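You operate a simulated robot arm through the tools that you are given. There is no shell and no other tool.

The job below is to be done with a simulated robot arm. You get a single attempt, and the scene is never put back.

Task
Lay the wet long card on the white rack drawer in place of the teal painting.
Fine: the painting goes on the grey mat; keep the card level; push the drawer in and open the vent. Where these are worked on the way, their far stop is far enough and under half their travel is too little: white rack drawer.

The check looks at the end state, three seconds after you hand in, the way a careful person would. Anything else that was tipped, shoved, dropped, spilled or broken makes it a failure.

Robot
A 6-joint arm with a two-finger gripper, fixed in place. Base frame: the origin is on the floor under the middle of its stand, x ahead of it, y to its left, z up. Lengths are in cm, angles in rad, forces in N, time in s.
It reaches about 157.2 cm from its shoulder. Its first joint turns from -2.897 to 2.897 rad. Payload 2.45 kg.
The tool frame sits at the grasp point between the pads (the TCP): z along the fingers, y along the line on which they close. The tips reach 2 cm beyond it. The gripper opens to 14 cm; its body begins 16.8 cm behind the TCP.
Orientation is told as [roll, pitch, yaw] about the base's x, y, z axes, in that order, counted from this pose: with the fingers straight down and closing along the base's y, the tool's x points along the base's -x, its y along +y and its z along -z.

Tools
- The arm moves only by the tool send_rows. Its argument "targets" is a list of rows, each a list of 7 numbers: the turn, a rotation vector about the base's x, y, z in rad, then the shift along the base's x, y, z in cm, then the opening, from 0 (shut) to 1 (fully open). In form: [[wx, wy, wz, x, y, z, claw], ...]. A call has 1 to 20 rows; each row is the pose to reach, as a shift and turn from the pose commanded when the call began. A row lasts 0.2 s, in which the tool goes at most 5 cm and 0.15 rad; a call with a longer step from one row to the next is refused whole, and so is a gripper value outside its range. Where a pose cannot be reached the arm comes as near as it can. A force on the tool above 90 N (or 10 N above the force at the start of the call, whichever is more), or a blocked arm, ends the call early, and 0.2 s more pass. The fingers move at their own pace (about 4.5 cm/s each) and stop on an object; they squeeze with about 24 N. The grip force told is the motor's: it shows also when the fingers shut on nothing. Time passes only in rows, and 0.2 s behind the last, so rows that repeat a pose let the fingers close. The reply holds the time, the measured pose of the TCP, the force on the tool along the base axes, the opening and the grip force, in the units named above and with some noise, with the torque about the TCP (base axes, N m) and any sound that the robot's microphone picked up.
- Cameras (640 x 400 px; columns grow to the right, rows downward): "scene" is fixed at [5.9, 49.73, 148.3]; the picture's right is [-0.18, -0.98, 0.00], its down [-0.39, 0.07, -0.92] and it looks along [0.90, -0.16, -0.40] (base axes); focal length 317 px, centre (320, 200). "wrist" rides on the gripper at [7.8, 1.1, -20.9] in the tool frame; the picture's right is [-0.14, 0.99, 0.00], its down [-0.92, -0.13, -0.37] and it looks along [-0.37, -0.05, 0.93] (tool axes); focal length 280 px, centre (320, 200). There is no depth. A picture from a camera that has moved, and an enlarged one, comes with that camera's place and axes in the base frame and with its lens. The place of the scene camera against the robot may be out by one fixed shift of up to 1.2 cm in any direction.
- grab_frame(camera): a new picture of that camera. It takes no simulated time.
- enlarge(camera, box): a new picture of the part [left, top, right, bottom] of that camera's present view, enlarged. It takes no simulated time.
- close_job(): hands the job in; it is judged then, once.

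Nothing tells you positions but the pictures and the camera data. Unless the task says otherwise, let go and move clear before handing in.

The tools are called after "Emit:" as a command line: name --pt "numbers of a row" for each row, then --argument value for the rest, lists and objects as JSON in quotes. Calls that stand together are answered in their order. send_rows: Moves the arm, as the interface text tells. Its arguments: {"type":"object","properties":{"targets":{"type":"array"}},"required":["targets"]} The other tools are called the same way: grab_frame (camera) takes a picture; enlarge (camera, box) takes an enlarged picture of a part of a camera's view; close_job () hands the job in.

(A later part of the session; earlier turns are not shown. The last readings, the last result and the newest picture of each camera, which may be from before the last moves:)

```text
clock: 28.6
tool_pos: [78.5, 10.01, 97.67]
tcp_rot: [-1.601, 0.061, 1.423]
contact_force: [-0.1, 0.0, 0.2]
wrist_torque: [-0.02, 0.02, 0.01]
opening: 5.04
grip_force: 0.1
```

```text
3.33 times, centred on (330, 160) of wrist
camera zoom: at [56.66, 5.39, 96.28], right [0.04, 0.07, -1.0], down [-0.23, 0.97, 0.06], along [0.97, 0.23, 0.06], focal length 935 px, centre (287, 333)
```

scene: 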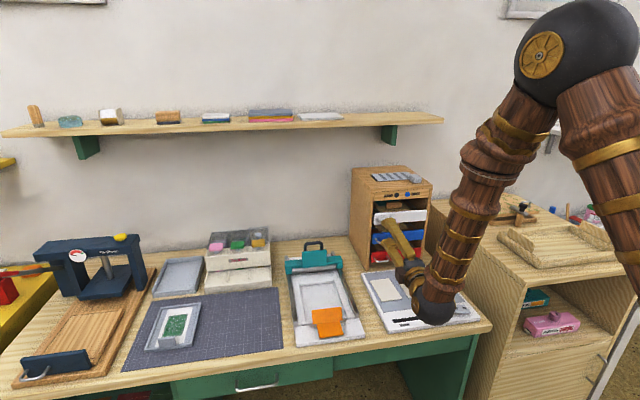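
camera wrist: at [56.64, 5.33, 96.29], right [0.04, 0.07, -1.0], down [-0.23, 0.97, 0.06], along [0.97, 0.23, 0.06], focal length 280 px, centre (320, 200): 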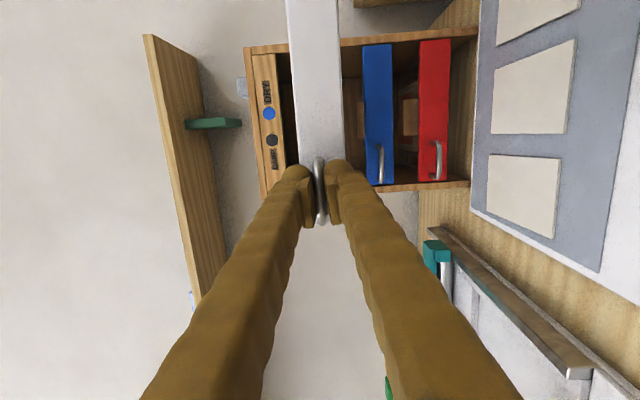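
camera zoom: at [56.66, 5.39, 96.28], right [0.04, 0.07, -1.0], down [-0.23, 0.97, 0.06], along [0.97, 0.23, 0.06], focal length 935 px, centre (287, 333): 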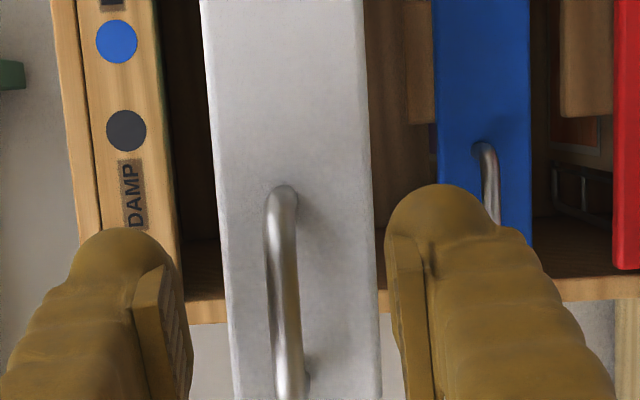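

The bar is free between the fingers. Now sliding out to the left.

Emit:
send_rows --pt "0 0 0 0 2 0 0.36" --pt "0 0 0 0 4 0 0.36" --pt "0 0 0 0 6.5 0 0.36" --pt "0 0 0 0 9 0 0.36" --pt "0 0 0 0 12 0 0.36" --pt "0 0 0 0 14 0 0.36" --pt "0 0 0 0 14 0 0.36"

Emit:
grab_frame --camera "scene"

```text
clock: 30.2
tool_pos: [78.44, 24.07, 97.71]
tcp_rot: [-1.603, 0.062, 1.423]
contact_force: [0.4, -0.4, -0.2]
wrist_torque: [0.0, -0.03, 0.03]
opening: 5.04
grip_force: 0.1
```

```text
taken
```

scene: 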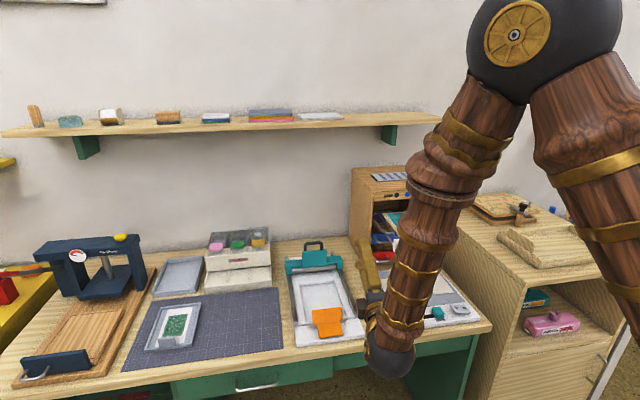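

The hand is out beside the drawer. I'll raise it and turn it back to fingers-down.

Emit:
send_rows --pt "0 0 0 0 0 4.5 0.36" --pt "0 0 0 0 0 9 0.36" --pt "0 0 0 0 0 13.5 0.36" --pt "0 0 0 0 0 18 0.36" --pt "0.0865 0.0865 -0.0865 0 0 19 0.36" --pt "0.173 0.173 -0.173 0 0 20 0.36" --pt "0.2595 0.2595 -0.2595 0 0 21 0.36" --pt "0.346 0.346 -0.346 0 0 22 0.4" --pt "0.4325 0.4325 -0.4325 0 0 22 0.45" --pt "0.519 0.519 -0.519 0 0 22 0.5" --pt "0.6055 0.6055 -0.6055 0 0 22 0.6" --pt "0.692 0.692 -0.692 0 0 22 0.7" --pt "0.7785 0.7785 -0.7785 0 0 22 0.7" --pt "0.865 0.865 -0.865 0 0 22 0.7" --pt "0.9515 0.9515 -0.9515 0 0 22 0.7" --pt "1.038 1.038 -1.038 0 0 22 0.7" --pt "1.1245 1.1245 -1.1245 0 0 22 0.7" --pt "1.2092 1.2092 -1.2092 0 0 22 0.7" --pt "1.2092 1.2092 -1.2092 0 0 22 0.7"

Emit:
grab_frame --camera "scene"

```text
clock: 34.2
tool_pos: [78.52, 24.11, 119.62]
tcp_rot: [-0.021, 0.149, 0.062]
contact_force: [0.3, 0.3, 0.1]
wrist_torque: [-0.02, 0.02, 0.01]
opening: 9.79
grip_force: 0.0
```

```text
taken
```

scene: 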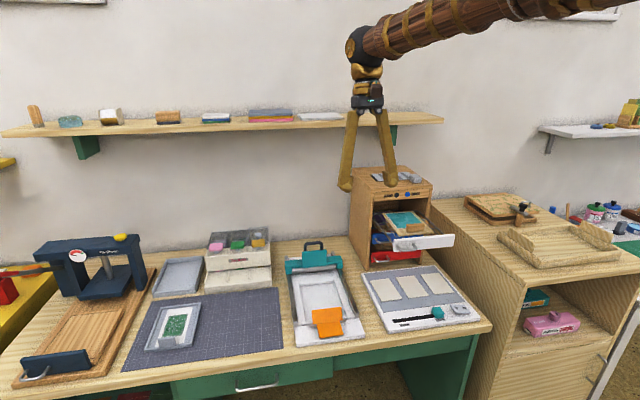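

The hand is back over the bench with fingers down (small residual tilt). I'll correct that and move over the open drawer to look at the painting's block.

Emit:
send_rows --pt "0.01 -0.075 -0.03 0 -4 -1 0.7" --pt "0.021 -0.149 -0.062 0 -8 -2 0.7" --pt "0.021 -0.149 -0.062 0 -12 -3 0.7" --pt "0.021 -0.149 -0.062 0 -16 -4 0.7" --pt "0.021 -0.149 -0.062 -1 -19 -4.5 0.7" --pt "0.021 -0.149 -0.062 -1 -19 -4.5 0.7" --pt "0.021 -0.149 -0.062 -1 -19 -4.5 0.7"

Emit:
grab_frame --camera "wrist"

Emit:
enlarge --camera "wrist" --box '[220, 120, 420, 260]'

Emit:
enlarge --camera "scene" --box '[350, 160, 470, 270]'

```text
clock: 35.8
tool_pos: [77.41, 4.81, 115.22]
tcp_rot: [-0.007, -0.003, 0.0]
contact_force: [0.5, -0.3, 0.0]
wrist_torque: [0.0, 0.01, -0.01]
opening: 9.8
grip_force: 0.1
```

```text
taken
camera wrist: at [69.55, 6.15, 136.05], right [0.14, 0.99, -0.01], down [0.92, -0.12, 0.37], along [0.37, -0.06, -0.93], focal length 280 px, centre (320, 200)
```

wrist: 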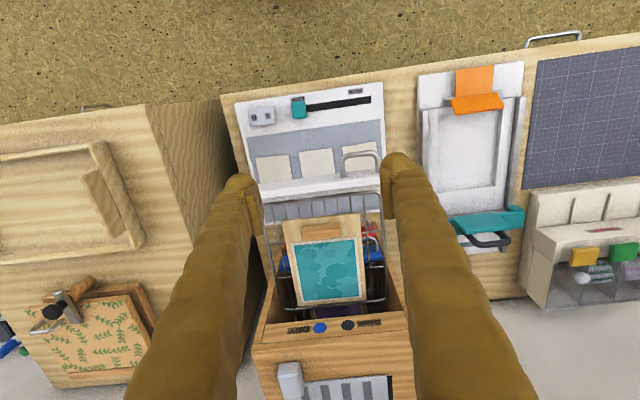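

```text
2.86 times, centred on (320, 190) of wrist
camera zoom: at [69.55, 6.15, 136.05], right [0.14, 0.99, -0.01], down [0.92, -0.12, 0.37], along [0.37, -0.06, -0.93], focal length 801 px, centre (320, 229)
```

zoom: 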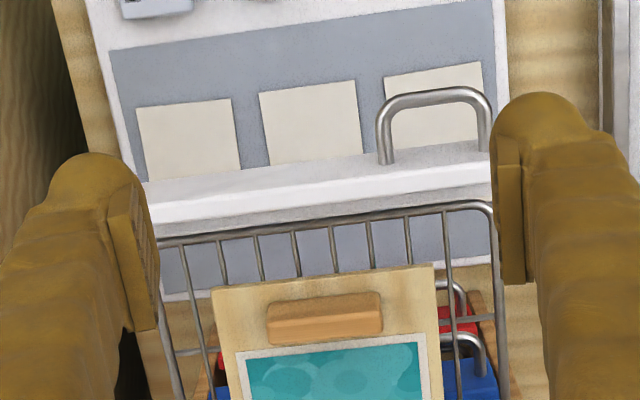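

```text
3.64 times, centred on (410, 215) of scene
camera zoom: at [5.9, 49.73, 148.3], right [-0.18, -0.98, 0.0], down [-0.39, 0.07, -0.92], along [0.9, -0.16, -0.4], focal length 1152 px, centre (-7, 146)
```

zoom: 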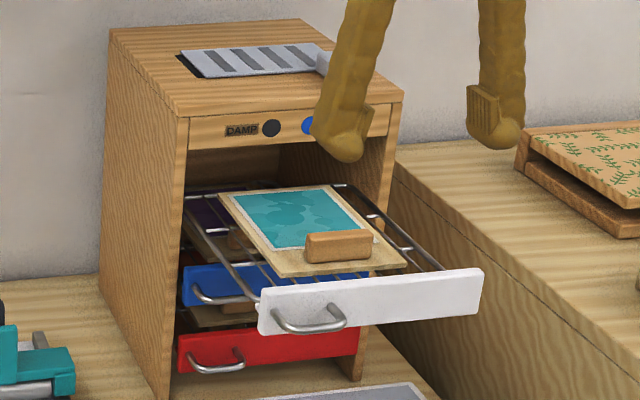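

The drawer with its wire grid is open, and the painting's board is fully outside the rack with its block near the front. I'll enlarge more to fix the block's position and height.

Emit:
enlarge --camera "wrist" --box '[270, 195, 380, 265]'

Emit:
enlarge --camera "scene" --box '[385, 205, 455, 255]'

Emit:
enlarge --camera "wrist" --box '[240, 190, 400, 330]'

```text
5.71 times, centred on (325, 230) of wrist
camera zoom: at [69.55, 6.15, 136.05], right [0.14, 0.99, -0.01], down [0.92, -0.12, 0.37], along [0.37, -0.06, -0.93], focal length 1602 px, centre (291, 29)
```

zoom: 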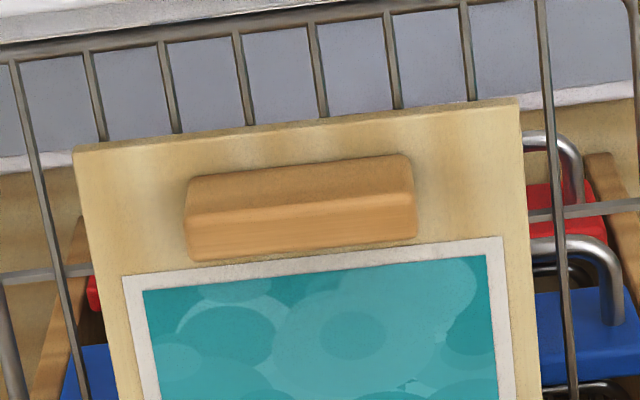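

```text
8.00 times, centred on (420, 230) of scene
camera zoom: at [5.9, 49.73, 148.3], right [-0.18, -0.98, 0.0], down [-0.39, 0.07, -0.92], along [0.9, -0.16, -0.4], focal length 2535 px, centre (-480, -40)
```

zoom: 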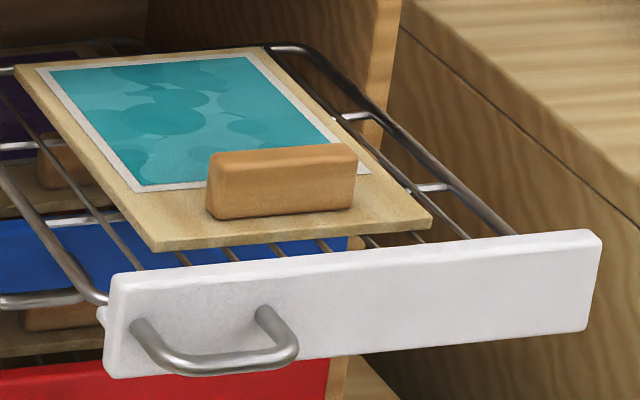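

```text
2.86 times, centred on (320, 260) of wrist
camera zoom: at [69.55, 6.15, 136.05], right [0.14, 0.99, -0.01], down [0.92, -0.12, 0.37], along [0.37, -0.06, -0.93], focal length 801 px, centre (320, 29)
```

zoom: 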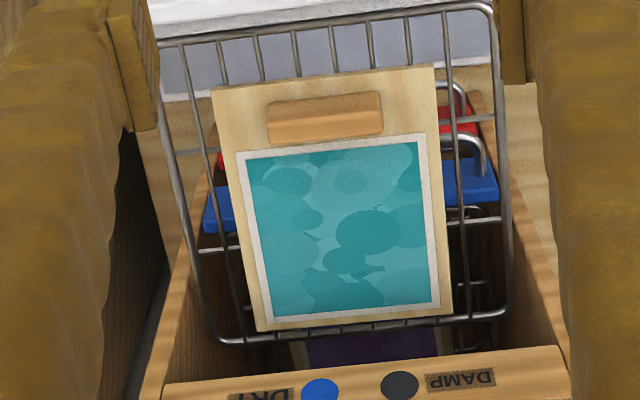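

The block comes out at about (89.2, 3.5), z 98.1–100.3, 5.6 cm wide; the board spans x 87.3–103.5 and its rear end is still ~2.5 cm under the rack's fascia. I'll come down over the block with the fingers straddling it.

Emit:
send_rows --pt "0 0 0 4 -0.5 -2 0.54" --pt "0 0 0 8 -1 -4 0.54" --pt "0 0 0 11.8 -1.3 -6 0.54" --pt "0 0 0 11.8 -1.3 -9 0.54" --pt "0 0 0 11.8 -1.3 -10.2 0.54" --pt "0 0 0 11.8 -1.3 -10.2 0.54"

Emit:
grab_frame --camera "wrist"

Emit:
enlarge --camera "wrist" --box '[230, 120, 410, 260]'

Emit:
enlarge --camera "scene" --box '[350, 140, 470, 260]'

```text
clock: 37.2
tool_pos: [89.45, 3.88, 105.13]
tcp_rot: [-0.008, -0.002, -0.001]
contact_force: [-0.7, 0.4, 0.5]
wrist_torque: [0.01, 0.0, 0.01]
opening: 7.57
grip_force: 0.0
```

```text
taken
camera wrist: at [81.56, 5.05, 125.92], right [0.14, 0.99, -0.01], down [0.92, -0.12, 0.37], along [0.37, -0.06, -0.93], focal length 280 px, centre (320, 200)
```

wrist: 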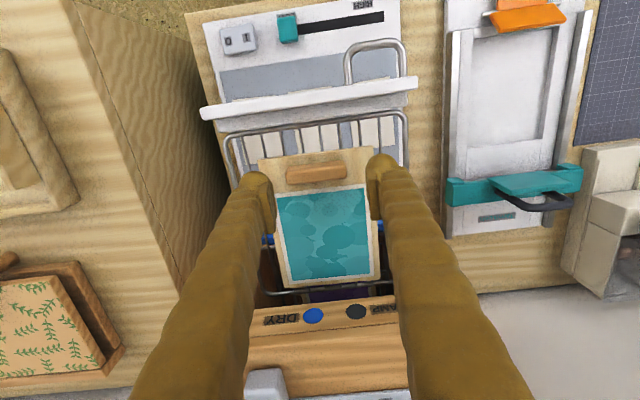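

```text
2.86 times, centred on (320, 190) of wrist
camera zoom: at [81.56, 5.05, 125.92], right [0.14, 0.99, -0.01], down [0.92, -0.12, 0.37], along [0.37, -0.06, -0.93], focal length 801 px, centre (320, 229)
```

zoom: 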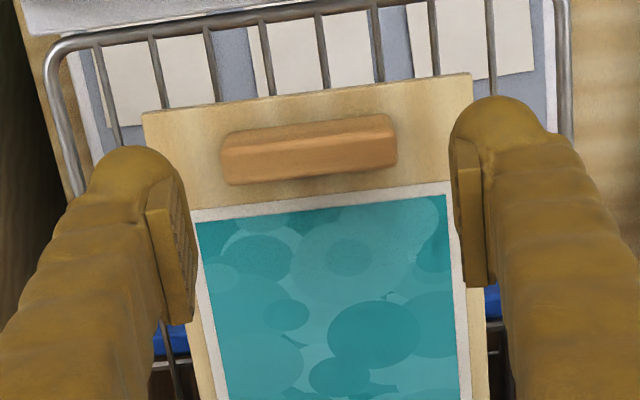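

```text
3.33 times, centred on (410, 200) of scene
camera zoom: at [5.9, 49.73, 148.3], right [-0.18, -0.98, 0.0], down [-0.39, 0.07, -0.92], along [0.9, -0.16, -0.4], focal length 1056 px, centre (20, 200)
```

zoom: 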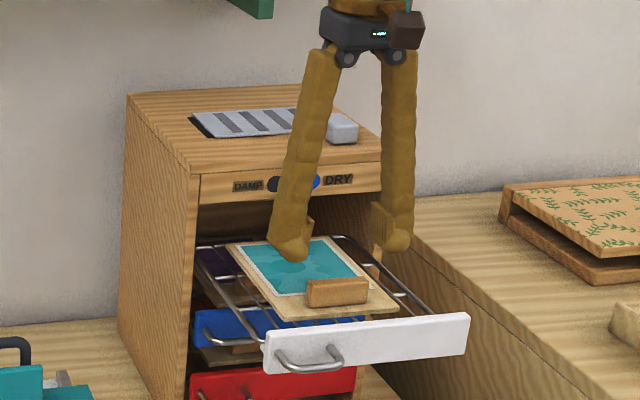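

The block and fingers are well aligned; I'll shift slightly, lower to just above the board, and check before closing.

Emit:
send_rows --pt "0 0 0 -0.2 -0.4 -1.5 0.54" --pt "0 0 0 -0.2 -0.4 -3 0.54" --pt "0 0 0 -0.2 -0.4 -4 0.54" --pt "0 0 0 -0.2 -0.4 -4.5 0.54" --pt "0 0 0 -0.2 -0.4 -4.5 0.54"

Emit:
enlarge --camera "wrist" --box '[230, 120, 410, 260]'

Emit:
enlarge --camera "scene" --box '[380, 190, 460, 250]'

```text
clock: 38.4
tool_pos: [89.07, 3.33, 100.61]
tcp_rot: [-0.008, -0.002, 0.002]
contact_force: [-0.1, -0.1, -0.2]
wrist_torque: [-0.02, 0.0, 0.0]
opening: 7.56
grip_force: 0.0
```

```text
2.86 times, centred on (320, 190) of wrist
camera zoom: at [81.23, 4.64, 121.38], right [0.14, 0.99, -0.01], down [0.92, -0.12, 0.37], along [0.37, -0.06, -0.93], focal length 801 px, centre (320, 229)
```

zoom: 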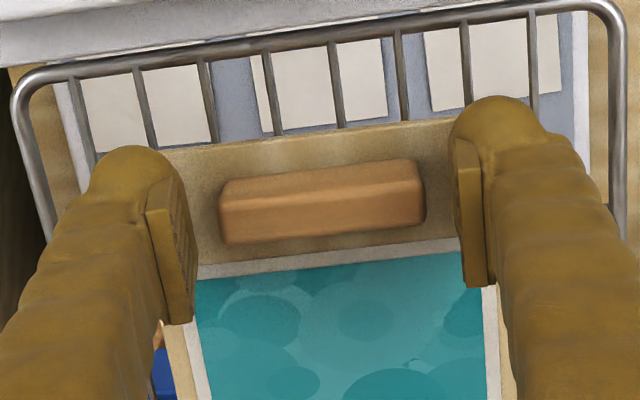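

```text
6.67 times, centred on (420, 220) of scene
camera zoom: at [5.9, 49.73, 148.3], right [-0.18, -0.98, 0.0], down [-0.39, 0.07, -0.92], along [0.9, -0.16, -0.4], focal length 2113 px, centre (-347, 67)
```

zoom: 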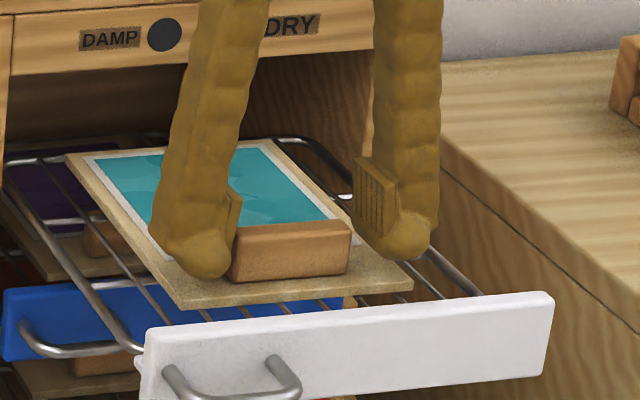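

The fingers straddle the block evenly. I'll lower a few more millimetres while watching the force, then close.

Emit:
send_rows --pt "0 0 0 0 0.1 -0.2 0.54" --pt "0 0 0 0 0.1 -0.35 0.54" --pt "0 0 0 0 0.1 -0.35 0.54"

```text
clock: 39.2
tool_pos: [89.23, 3.6, 100.12]
tcp_rot: [-0.007, -0.002, 0.0]
contact_force: [-0.4, -0.4, -0.6]
wrist_torque: [0.0, -0.01, -0.01]
opening: 7.55
grip_force: 0.1
```

No contact with the board yet. Closing on the block now.

Emit:
send_rows --pt "0 0 0 0 0 0 0.45" --pt "0 0 0 0 0 0 0.35" --pt "0 0 0 0 0 0 0.25" --pt "0 0 0 0 0 0 0.2" --pt "0 0 0 0 0 0 0.2"

Emit:
enlarge --camera "wrist" --box '[230, 120, 410, 260]'

Emit:
enlarge --camera "scene" --box '[380, 190, 460, 250]'

```text
clock: 40.4
tool_pos: [89.1, 3.4, 100.21]
tcp_rot: [-0.006, -0.002, 0.0]
contact_force: [0.8, 0.0, -0.8]
wrist_torque: [0.03, -0.03, -0.03]
opening: 5.89
grip_force: 23.7
```

```text
2.86 times, centred on (320, 190) of wrist
camera zoom: at [81.25, 4.74, 121.01], right [0.14, 0.99, -0.01], down [0.92, -0.12, 0.37], along [0.37, -0.06, -0.93], focal length 801 px, centre (320, 229)
```

zoom: 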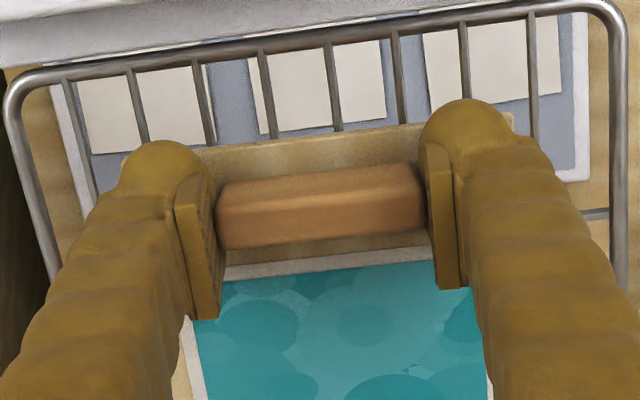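

```text
6.67 times, centred on (420, 220) of scene
camera zoom: at [5.9, 49.73, 148.3], right [-0.18, -0.98, 0.0], down [-0.39, 0.07, -0.92], along [0.9, -0.16, -0.4], focal length 2113 px, centre (-347, 67)
```

zoom: 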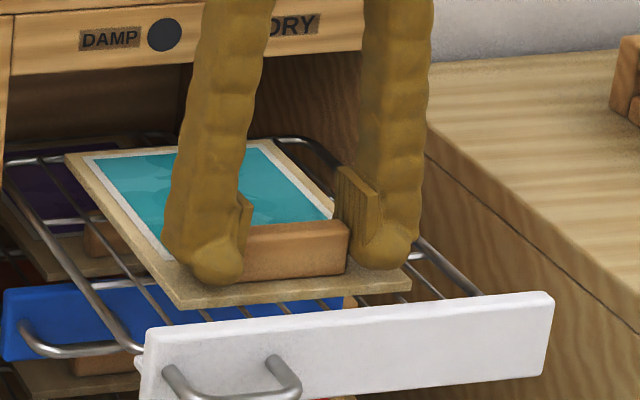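

The block is gripped (5.9 cm wide). I'll lift it a little and check that the board doesn't droop.

Emit:
send_rows --pt "0 0 0 0 0 0.4 0.15" --pt "0 0 0 0 0 0.9 0.15" --pt "0 0 0 0 0 1.5 0.15" --pt "0 0 0 0 0 1.5 0.15"

Emit:
enlarge --camera "scene" --box '[370, 180, 460, 250]'

Emit:
grab_frame --camera "wrist"

```text
clock: 41.4
tool_pos: [89.12, 3.42, 101.54]
tcp_rot: [-0.006, -0.001, 0.0]
contact_force: [0.6, -0.5, -1.0]
wrist_torque: [-0.02, 0.05, 0.01]
opening: 5.88
grip_force: 24.0
```

```text
5.71 times, centred on (415, 215) of scene
camera zoom: at [5.9, 49.73, 148.3], right [-0.18, -0.98, 0.0], down [-0.39, 0.07, -0.92], along [0.9, -0.16, -0.4], focal length 1811 px, centre (-223, 114)
```

zoom: 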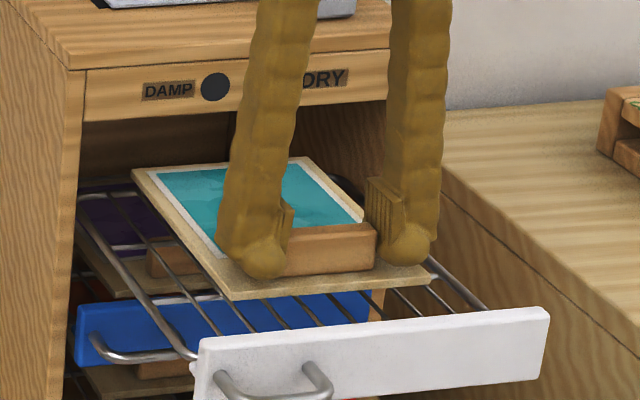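

```text
taken
camera wrist: at [81.25, 4.75, 122.45], right [0.14, 0.99, -0.01], down [0.92, -0.12, 0.37], along [0.37, -0.06, -0.93], focal length 280 px, centre (320, 200)
```

wrist: 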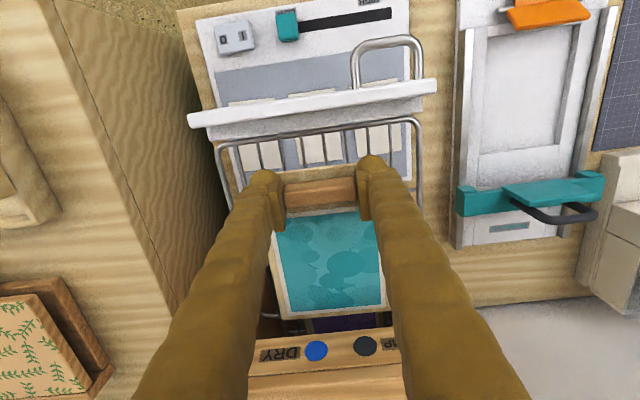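

The board lifts level and weighs about 1 N. I'll raise it just over the drawer front, draw it out from under the fascia, then lift clear.

Emit:
send_rows --pt "0 0 0 0 0 0.8 0.15" --pt "0 0 0 0 0 1.7 0.15" --pt "0 0 0 -1 0 1.7 0.15" --pt "0 0 0 -2.5 0 1.7 0.15" --pt "0 0 0 -4 0 1.7 0.15" --pt "0 0 0 -5.5 0 1.7 0.15" --pt "0 0 0 -6.5 0 2 0.15" --pt "0 0 0 -7 0 3.5 0.15" --pt "0 0 0 -7 0 5.5 0.15" --pt "0 0 0 -7 0 8 0.15" --pt "0 0 0 -7 0 10.5 0.15" --pt "0 0 0 -7 0 10.5 0.15"

Emit:
grab_frame --camera "scene"

```text
clock: 44.0
tool_pos: [82.14, 3.66, 112.13]
tcp_rot: [-0.006, 0.0, 0.0]
contact_force: [-0.7, -0.8, -0.9]
wrist_torque: [0.0, 0.07, -0.01]
opening: 5.88
grip_force: 23.9
```

```text
taken
```

scene: 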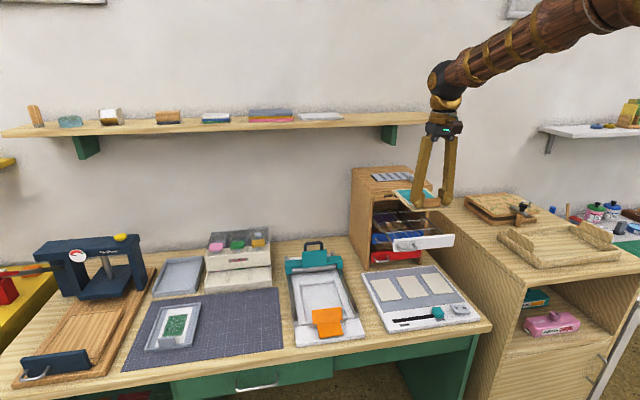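

The painting is out and level. I'll carry it at this height over to the free right part of the grey mat (target near x 78, y 60).

Emit:
send_rows --pt "0 0 0 -0.3 1.5 0 0.15" --pt "0 0 0 -0.6 4 0 0.15" --pt "0 0 0 -1 8 0 0.15" --pt "0 0 0 -1.3 12 0 0.15" --pt "0 0 0 -1.6 16 0 0.15" --pt "0 0 0 -1.9 20 0 0.15" --pt "0 0 0 -2.2 24 0 0.15" --pt "0 0 0 -2.5 28 0 0.15" --pt "0 0 0 -2.8 32 0 0.15" --pt "0 0 0 -3.1 36 0 0.15" --pt "0 0 0 -3.4 40 0 0.15" --pt "0 0 0 -3.7 44 0 0.15" --pt "0 0 0 -4 48 0 0.15" --pt "0 0 0 -4.1 52 0 0.15" --pt "0 0 0 -4.1 55 0 0.15" --pt "0 0 0 -4.1 56.4 0 0.15" --pt "0 0 0 -4.1 56.4 0 0.15"

Emit:
send_rows --pt "0 0 0 0 0 -2 0.15" --pt "0 0 0 0 0 -5 0.15" --pt "0 0 0 0 0 -9 0.15" --pt "0 0 0 0 0 -13 0.15" --pt "0 0 0 0 0 -17 0.15" --pt "0 0 0 0 0 -20 0.15" --pt "0 0 0 0 0 -23 0.15" --pt "0 0 0 0 0 -25 0.15" --pt "0 0 0 0 0 -26 0.15" --pt "0 0 0 0 0 -26 0.15"

Emit:
grab_frame --camera "scene"

Emit:
grab_frame --camera "wrist"

```text
clock: 47.6
tool_pos: [77.87, 59.8, 112.03]
tcp_rot: [-0.007, -0.001, 0.001]
contact_force: [-0.5, 0.6, -1.5]
wrist_torque: [0.04, 0.03, 0.01]
opening: 5.88
grip_force: 23.9
```

```text
clock: 49.8
tool_pos: [78.17, 59.75, 86.08]
tcp_rot: [-0.006, -0.002, 0.0]
contact_force: [-0.2, 0.2, -0.1]
wrist_torque: [0.01, 0.03, -0.03]
opening: 5.85
grip_force: 23.9
```

```text
taken
```

scene: 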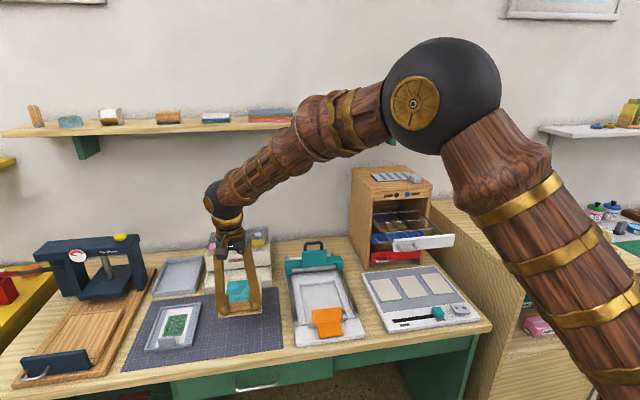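

```text
taken
camera wrist: at [70.26, 61.17, 106.95], right [0.14, 0.99, -0.01], down [0.92, -0.12, 0.37], along [0.37, -0.06, -0.93], focal length 280 px, centre (320, 200)
```

wrist: 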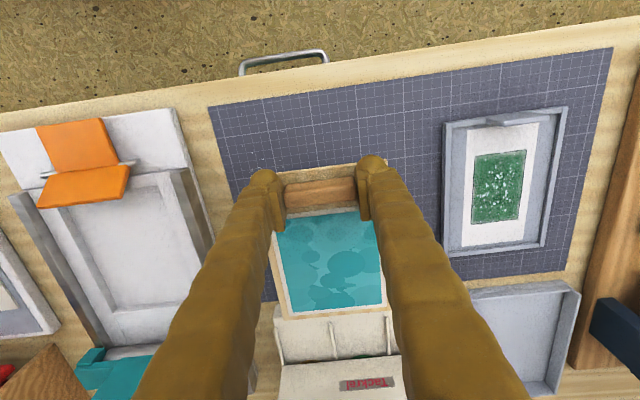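

The board hovers over the free part of the mat with margin all round. I'll lower it to just above the mat, then in small steps.

Emit:
send_rows --pt "0 0 0 0 0 -2 0.15" --pt "0 0 0 0 0 -4 0.15" --pt "0 0 0 0 0 -5.5 0.15" --pt "0 0 0 0 0 -6.5 0.15" --pt "0 0 0 0 0 -7 0.15" --pt "0 0 0 0 0 -7 0.15"

Emit:
enlarge --camera "scene" --box '[190, 260, 290, 340]'

```text
clock: 51.2
tool_pos: [78.05, 59.82, 79.1]
tcp_rot: [-0.007, 0.0, 0.0]
contact_force: [-0.3, 0.6, -1.4]
wrist_torque: [-0.02, 0.05, 0.02]
opening: 5.9
grip_force: 24.5
```

```text
5.00 times, centred on (240, 300) of scene
camera zoom: at [5.9, 49.73, 148.3], right [-0.18, -0.98, 0.0], down [-0.39, 0.07, -0.92], along [0.9, -0.16, -0.4], focal length 1585 px, centre (720, -300)
```

zoom: 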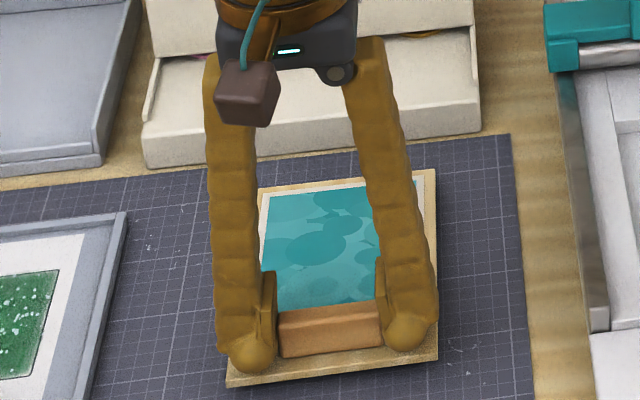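

Still about a centimetre above the mat. Lowering in small increments.

Emit:
send_rows --pt "0 0 0 0 0 -0.3 0.15" --pt "0 0 0 0 0 -0.6 0.15" --pt "0 0 0 0 0 -0.8 0.15" --pt "0 0 0 0 0 -0.8 0.15"

```text
clock: 52.2
tool_pos: [78.05, 59.89, 78.33]
tcp_rot: [-0.006, -0.002, 0.0]
contact_force: [-0.5, -0.2, 1.2]
wrist_torque: [0.15, -0.26, 0.02]
opening: 5.87
grip_force: 23.6
```

Light contact has begun. A bit further down to seat it fully, then I'll check.

Emit:
send_rows --pt "0 0 0 0 0 -0.15 0.15" --pt "0 0 0 0 0 -0.15 0.15"

Emit:
enlarge --camera "scene" --box '[190, 260, 290, 340]'

```text
clock: 52.8
tool_pos: [78.01, 59.77, 78.3]
tcp_rot: [-0.006, -0.004, 0.001]
contact_force: [-1.0, 0.4, 18.4]
wrist_torque: [0.0, -0.09, -0.01]
opening: 5.85
grip_force: 24.4
```

```text
5.00 times, centred on (240, 300) of scene
camera zoom: at [5.9, 49.73, 148.3], right [-0.18, -0.98, 0.0], down [-0.39, 0.07, -0.92], along [0.9, -0.16, -0.4], focal length 1585 px, centre (720, -300)
```

zoom: 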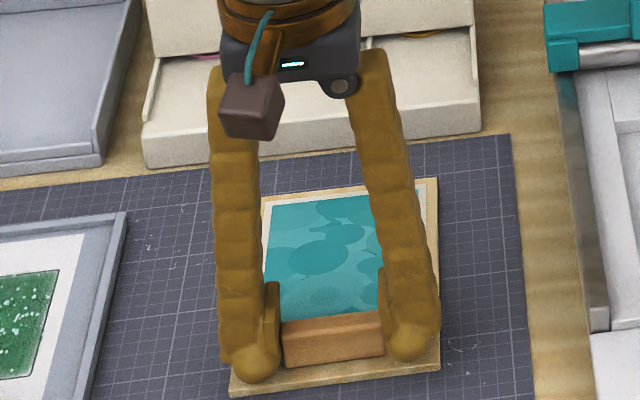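

The painting is seated on the mat. Releasing and rising straight up.

Emit:
send_rows --pt "0 0 0 0 0 0.12 0.15" --pt "0 0 0 0 0 0.12 0.45" --pt "0 0 0 0 0 0.12 0.54" --pt "0 0 0 0 0 0.12 0.54" --pt "0 0 0 0 0 1.5 0.54" --pt "0 0 0 0 0 4 0.54" --pt "0 0 0 0 0 8 0.54" --pt "0 0 0 0 0 12 0.54" --pt "0 0 0 0 0 16 0.54" --pt "0 0 0 0 0 19 0.54"

Emit:
grab_frame --camera "wrist"

Emit:
enlarge --camera "scene" --box '[190, 260, 290, 340]'

```text
clock: 55.0
tool_pos: [78.06, 59.81, 97.01]
tcp_rot: [-0.007, 0.0, -0.001]
contact_force: [-0.5, 0.0, -0.5]
wrist_torque: [0.01, 0.01, 0.01]
opening: 7.55
grip_force: 0.1
```

```text
taken
camera wrist: at [70.16, 61.17, 117.87], right [0.14, 0.99, -0.01], down [0.92, -0.12, 0.37], along [0.37, -0.06, -0.93], focal length 280 px, centre (320, 200)
```

wrist: 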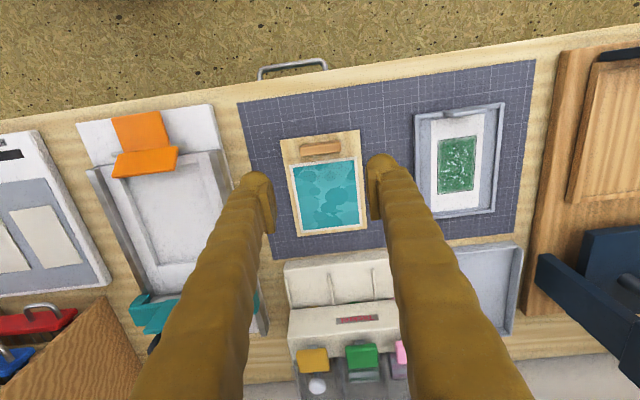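

```text
5.00 times, centred on (240, 300) of scene
camera zoom: at [5.9, 49.73, 148.3], right [-0.18, -0.98, 0.0], down [-0.39, 0.07, -0.92], along [0.9, -0.16, -0.4], focal length 1585 px, centre (720, -300)
```

zoom: 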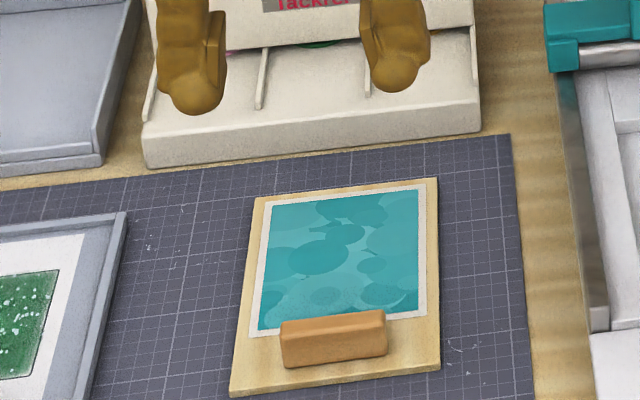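

The painting lies flat on the mat. Now I'll move over the card tray for a close look at its tab and dimensions.

Emit:
send_rows --pt "0 0 0 0 4.5 1 0.7" --pt "0 0 0 -1 9 1 0.7" --pt "0 0 0 -2 13.5 0 0.7" --pt "0 0 0 -4 17.5 -1 0.7" --pt "0 0 0 -6 20 -2 0.7" --pt "0 0 0 -6 20 -2 0.7" --pt "0 0 0 -6 20 -2 0.7"

Emit:
grab_frame --camera "wrist"

Emit:
enlarge --camera "wrist" --box '[250, 120, 410, 260]'

Emit:
enlarge --camera "wrist" --box '[280, 140, 370, 200]'

```text
clock: 56.6
tool_pos: [71.99, 80.12, 95.22]
tcp_rot: [-0.008, -0.002, 0.0]
contact_force: [0.1, -0.2, 0.4]
wrist_torque: [-0.03, 0.01, 0.01]
opening: 9.79
grip_force: 0.0
```

```text
taken
camera wrist: at [64.08, 81.43, 115.94], right [0.14, 0.99, -0.01], down [0.92, -0.12, 0.37], along [0.37, -0.06, -0.93], focal length 280 px, centre (320, 200)
```

wrist: 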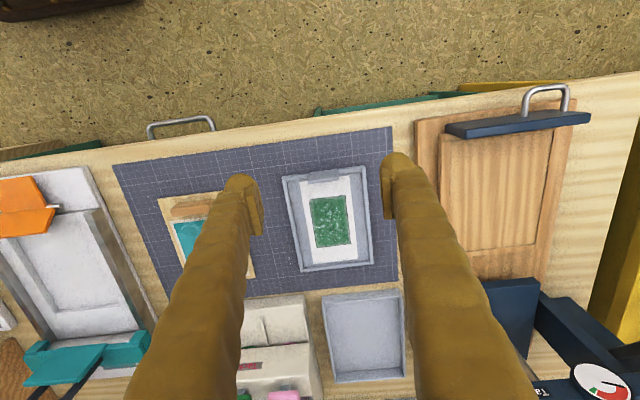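

```text
2.86 times, centred on (330, 190) of wrist
camera zoom: at [64.08, 81.43, 115.94], right [0.14, 0.99, -0.01], down [0.92, -0.12, 0.37], along [0.37, -0.06, -0.93], focal length 801 px, centre (291, 229)
```

zoom: 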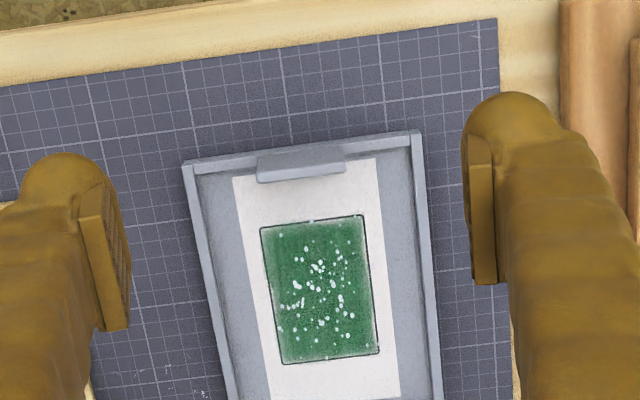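

```text
6.67 times, centred on (325, 170) of wrist
camera zoom: at [64.08, 81.43, 115.94], right [0.14, 0.99, -0.01], down [0.92, -0.12, 0.37], along [0.37, -0.06, -0.93], focal length 1869 px, centre (287, 400)
```

zoom: 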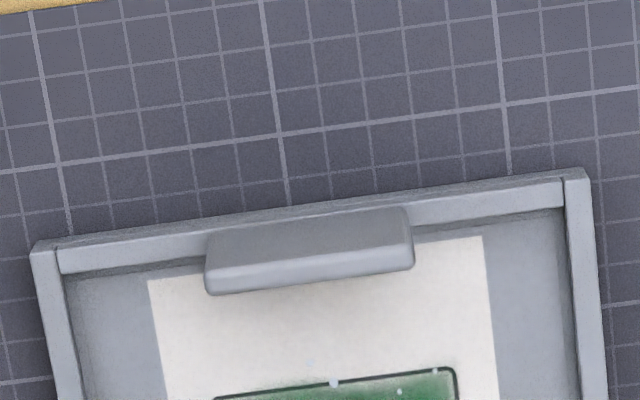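

The tray is axis-aligned, about x 75.3–92, y 74–86, with the tab near its front edge. I'll zoom in on the tab from both cameras to get its thickness and height.

Emit:
enlarge --camera "scene" --box '[145, 325, 205, 355]'

Emit:
enlarge --camera "wrist" --box '[300, 160, 350, 190]'

Emit:
enlarge --camera "scene" --box '[130, 290, 220, 360]'

```text
10.67 times, centred on (175, 340) of scene
camera zoom: at [5.9, 49.73, 148.3], right [-0.18, -0.98, 0.0], down [-0.39, 0.07, -0.92], along [0.9, -0.16, -0.4], focal length 3381 px, centre (1867, -1293)
```

zoom: 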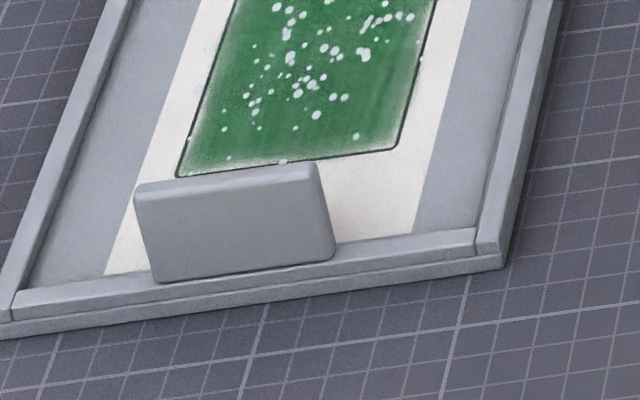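

```text
12.80 times, centred on (325, 175) of wrist
camera zoom: at [64.08, 81.43, 115.94], right [0.14, 0.99, -0.01], down [0.92, -0.12, 0.37], along [0.37, -0.06, -0.93], focal length 3589 px, centre (256, 520)
```

zoom: 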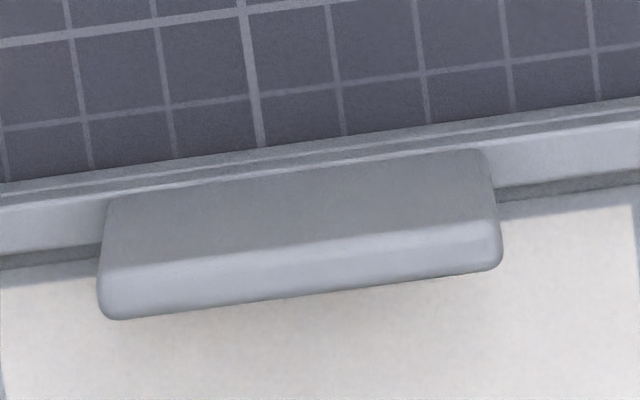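

```text
5.71 times, centred on (175, 325) of scene
camera zoom: at [5.9, 49.73, 148.3], right [-0.18, -0.98, 0.0], down [-0.39, 0.07, -0.92], along [0.9, -0.16, -0.4], focal length 1811 px, centre (1149, -514)
```

zoom: 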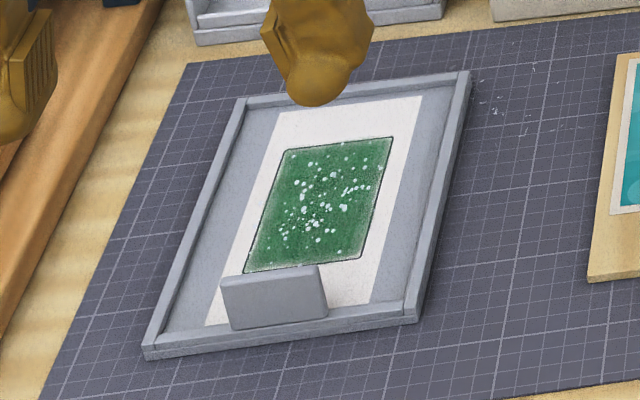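

The tab is a thin plate (~4.3 cm wide, ~0.6 cm thick, ~2.5 cm tall) rising from the tray's front rim at about x 76.1, y 79.9. Before lifting it, I'll look at the now-empty drawer basket to plan where the tray goes.

Emit:
enlarge --camera "scene" --box '[365, 195, 460, 260]'

Emit:
enlarge --camera "scene" --box '[375, 200, 435, 245]'

```text
6.15 times, centred on (412, 228) of scene
camera zoom: at [5.9, 49.73, 148.3], right [-0.18, -0.98, 0.0], down [-0.39, 0.07, -0.92], along [0.9, -0.16, -0.4], focal length 1950 px, centre (-249, 31)
```

zoom: 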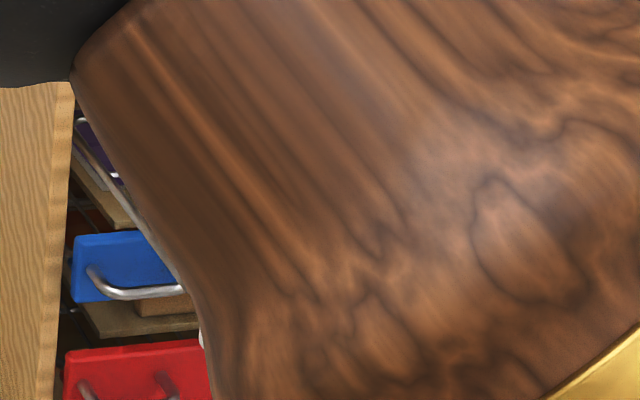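

```text
8.89 times, centred on (405, 222) of scene
camera zoom: at [5.9, 49.73, 148.3], right [-0.18, -0.98, 0.0], down [-0.39, 0.07, -0.92], along [0.9, -0.16, -0.4], focal length 2817 px, centre (-436, 0)
```

zoom: 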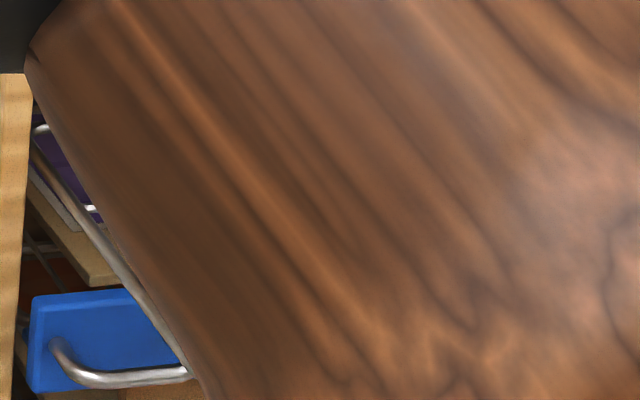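

The arm blocks that view, so I'll check the basket later. I'll now position over the tab with a narrow opening and verify alignment from just above it.

Emit:
send_rows --pt "0 0 0 1.5 -0.1 -3 0.43" --pt "0 0 0 3 -0.2 -6 0.43" --pt "0 0 0 4.1 -0.2 -9 0.43" --pt "0 0 0 4.1 -0.2 -12 0.43" --pt "0 0 0 4.1 -0.2 -13 0.43" --pt "0 0 0 4.1 -0.2 -13 0.43" --pt "0 0 0 4.1 -0.2 -13 0.43"

Emit:
enlarge --camera "wrist" --box '[230, 120, 410, 260]'

Emit:
enlarge --camera "scene" --box '[130, 285, 220, 360]'

```text
clock: 58.2
tool_pos: [76.27, 79.72, 82.14]
tcp_rot: [-0.008, -0.001, 0.0]
contact_force: [-0.3, 0.9, 1.0]
wrist_torque: [0.0, -0.01, 0.04]
opening: 6.02
grip_force: 0.1
```

```text
2.86 times, centred on (320, 190) of wrist
camera zoom: at [68.21, 80.97, 102.99], right [0.14, 0.99, -0.01], down [0.92, -0.12, 0.37], along [0.37, -0.06, -0.93], focal length 801 px, centre (320, 229)
```

zoom: 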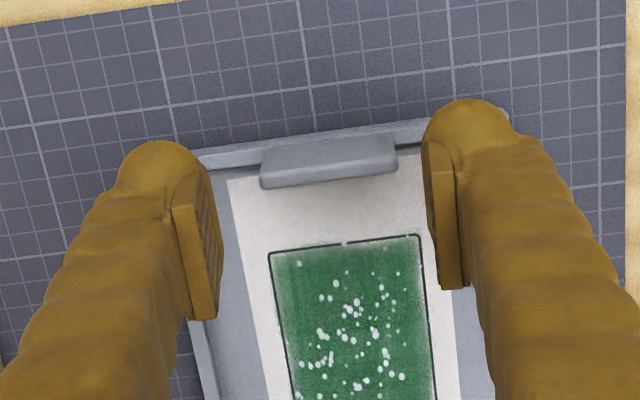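

```text
5.33 times, centred on (175, 322) of scene
camera zoom: at [5.9, 49.73, 148.3], right [-0.18, -0.98, 0.0], down [-0.39, 0.07, -0.92], along [0.9, -0.16, -0.4], focal length 1690 px, centre (1093, -453)
```

zoom: 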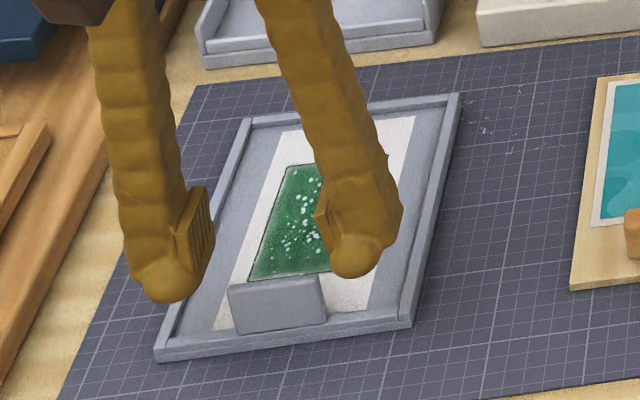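

Alignment looks good; I'll shift 0.2 cm left and lower toward the tab in stages.

Emit:
send_rows --pt "0 0 0 0 0.2 -1.5 0.43" --pt "0 0 0 0 0.2 -2.8 0.43" --pt "0 0 0 0 0.2 -3.4 0.43" --pt "0 0 0 0 0.2 -3.4 0.43"

Emit:
enlarge --camera "wrist" --box '[230, 120, 410, 260]'

Emit:
enlarge --camera "scene" --box '[135, 300, 215, 360]'

```text
clock: 59.2
tool_pos: [76.0, 79.91, 78.81]
tcp_rot: [-0.008, -0.001, -0.001]
contact_force: [-0.3, 0.5, -0.1]
wrist_torque: [-0.01, 0.0, 0.01]
opening: 6.03
grip_force: 0.0
```

```text
2.86 times, centred on (320, 190) of wrist
camera zoom: at [68.22, 81.18, 99.56], right [0.14, 0.99, -0.01], down [0.92, -0.12, 0.37], along [0.37, -0.06, -0.93], focal length 801 px, centre (320, 229)
```

zoom: 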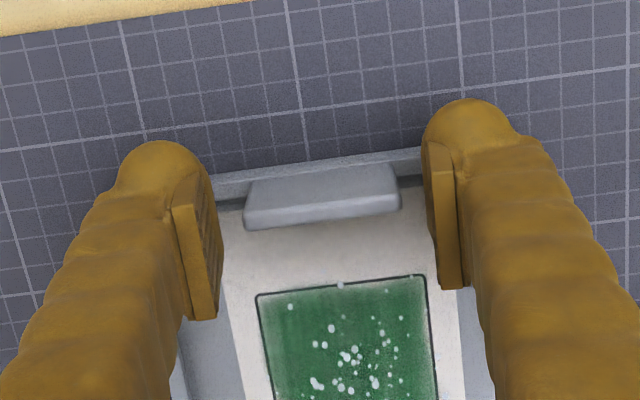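

```text
6.67 times, centred on (175, 330) of scene
camera zoom: at [5.9, 49.73, 148.3], right [-0.18, -0.98, 0.0], down [-0.39, 0.07, -0.92], along [0.9, -0.16, -0.4], focal length 2113 px, centre (1287, -667)
```

zoom: 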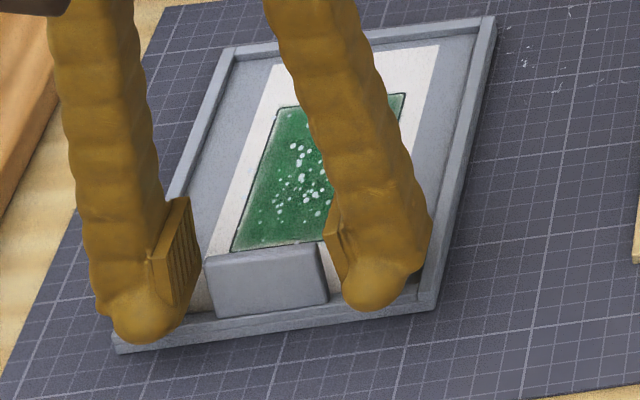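

The fingers straddle the tab with roughly equal gaps. I'll lower about 0.7 cm further so the pads overlap the tab, watching the force.

Emit:
send_rows --pt "0 0 0 0.1 0 -0.3 0.43" --pt "0 0 0 0.1 0 -0.55 0.43" --pt "0 0 0 0.1 0 -0.7 0.43" --pt "0 0 0 0.1 0 -0.7 0.43"

Emit:
enlarge --camera "wrist" --box '[230, 120, 410, 260]'

Emit:
enlarge --camera "scene" --box '[135, 300, 215, 360]'

```text
clock: 60.2
tool_pos: [76.21, 79.87, 78.17]
tcp_rot: [-0.005, -0.002, 0.0]
contact_force: [-5.0, 0.0, 18.5]
wrist_torque: [0.47, 0.18, 0.11]
opening: 5.97
grip_force: 0.0
```

```text
2.86 times, centred on (320, 190) of wrist
camera zoom: at [68.35, 81.15, 98.96], right [0.14, 0.99, -0.01], down [0.92, -0.13, 0.37], along [0.37, -0.06, -0.93], focal length 801 px, centre (320, 229)
```

zoom: 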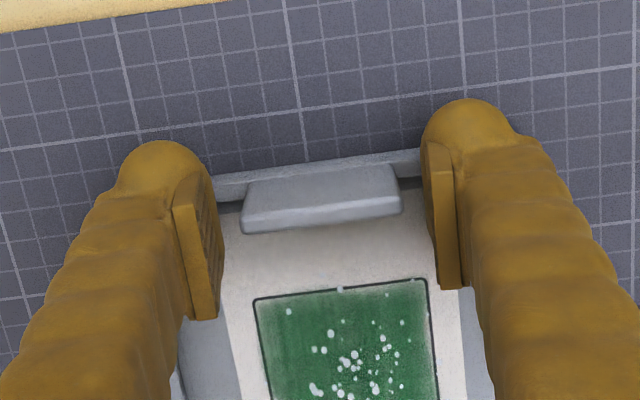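

```text
6.67 times, centred on (175, 330) of scene
camera zoom: at [5.9, 49.73, 148.3], right [-0.18, -0.98, 0.0], down [-0.39, 0.07, -0.92], along [0.9, -0.16, -0.4], focal length 2113 px, centre (1287, -667)
```

zoom: 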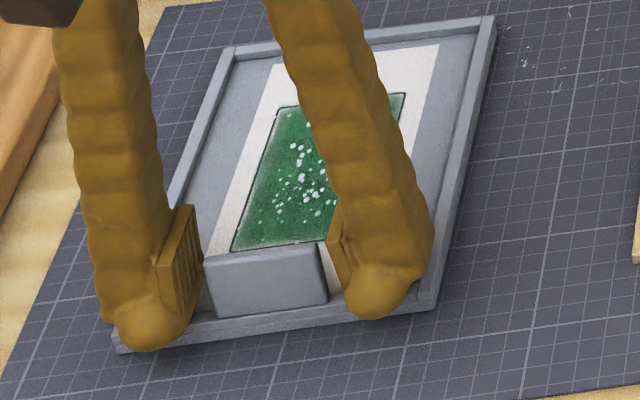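

The tips have touched the rim, so I'll raise by 0.2 cm to relieve contact and then close on the tab.

Emit:
send_rows --pt "0 0 0 0 0 0.2 0.43" --pt "0 0 0 0 0 0.2 0.43"

Emit:
send_rows --pt "0 0 0 0 0 0 0.36" --pt "0 0 0 0 0 0 0.3" --pt "0 0 0 0 0 0 0.24" --pt "0 0 0 0 0 0 0.15" --pt "0 0 0 0 0 0 0.15"

Emit:
enlarge --camera "wrist" --box '[230, 120, 410, 260]'

Emit:
enlarge --camera "scene" --box '[135, 300, 215, 360]'

```text
clock: 60.8
tool_pos: [76.36, 79.82, 78.33]
tcp_rot: [-0.007, 0.0, 0.0]
contact_force: [1.6, -0.6, 5.3]
wrist_torque: [0.23, -0.02, -0.05]
opening: 6.05
grip_force: 0.7
```

```text
clock: 62.0
tool_pos: [76.3, 79.82, 78.3]
tcp_rot: [-0.007, -0.002, -0.001]
contact_force: [2.6, -1.8, 11.0]
wrist_torque: [0.07, 0.01, 0.0]
opening: 4.29
grip_force: 23.6
```

```text
2.86 times, centred on (320, 190) of wrist
camera zoom: at [68.37, 81.15, 99.07], right [0.14, 0.99, -0.01], down [0.92, -0.12, 0.37], along [0.37, -0.06, -0.93], focal length 801 px, centre (320, 229)
```

zoom: 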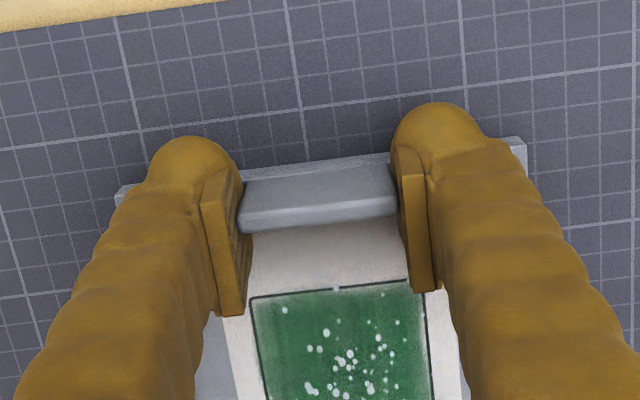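

```text
6.67 times, centred on (175, 330) of scene
camera zoom: at [5.9, 49.73, 148.3], right [-0.18, -0.98, 0.0], down [-0.39, 0.07, -0.92], along [0.9, -0.16, -0.4], focal length 2113 px, centre (1287, -667)
```

zoom: 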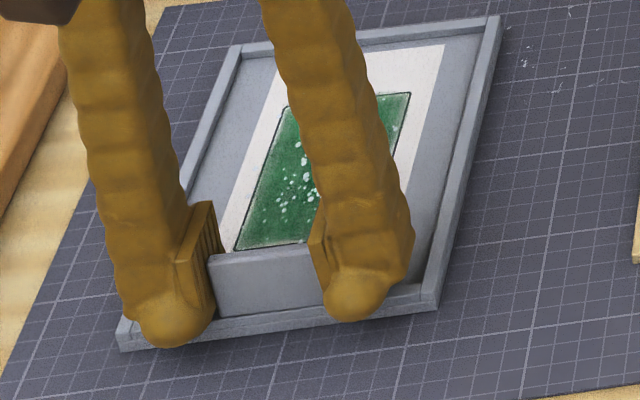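

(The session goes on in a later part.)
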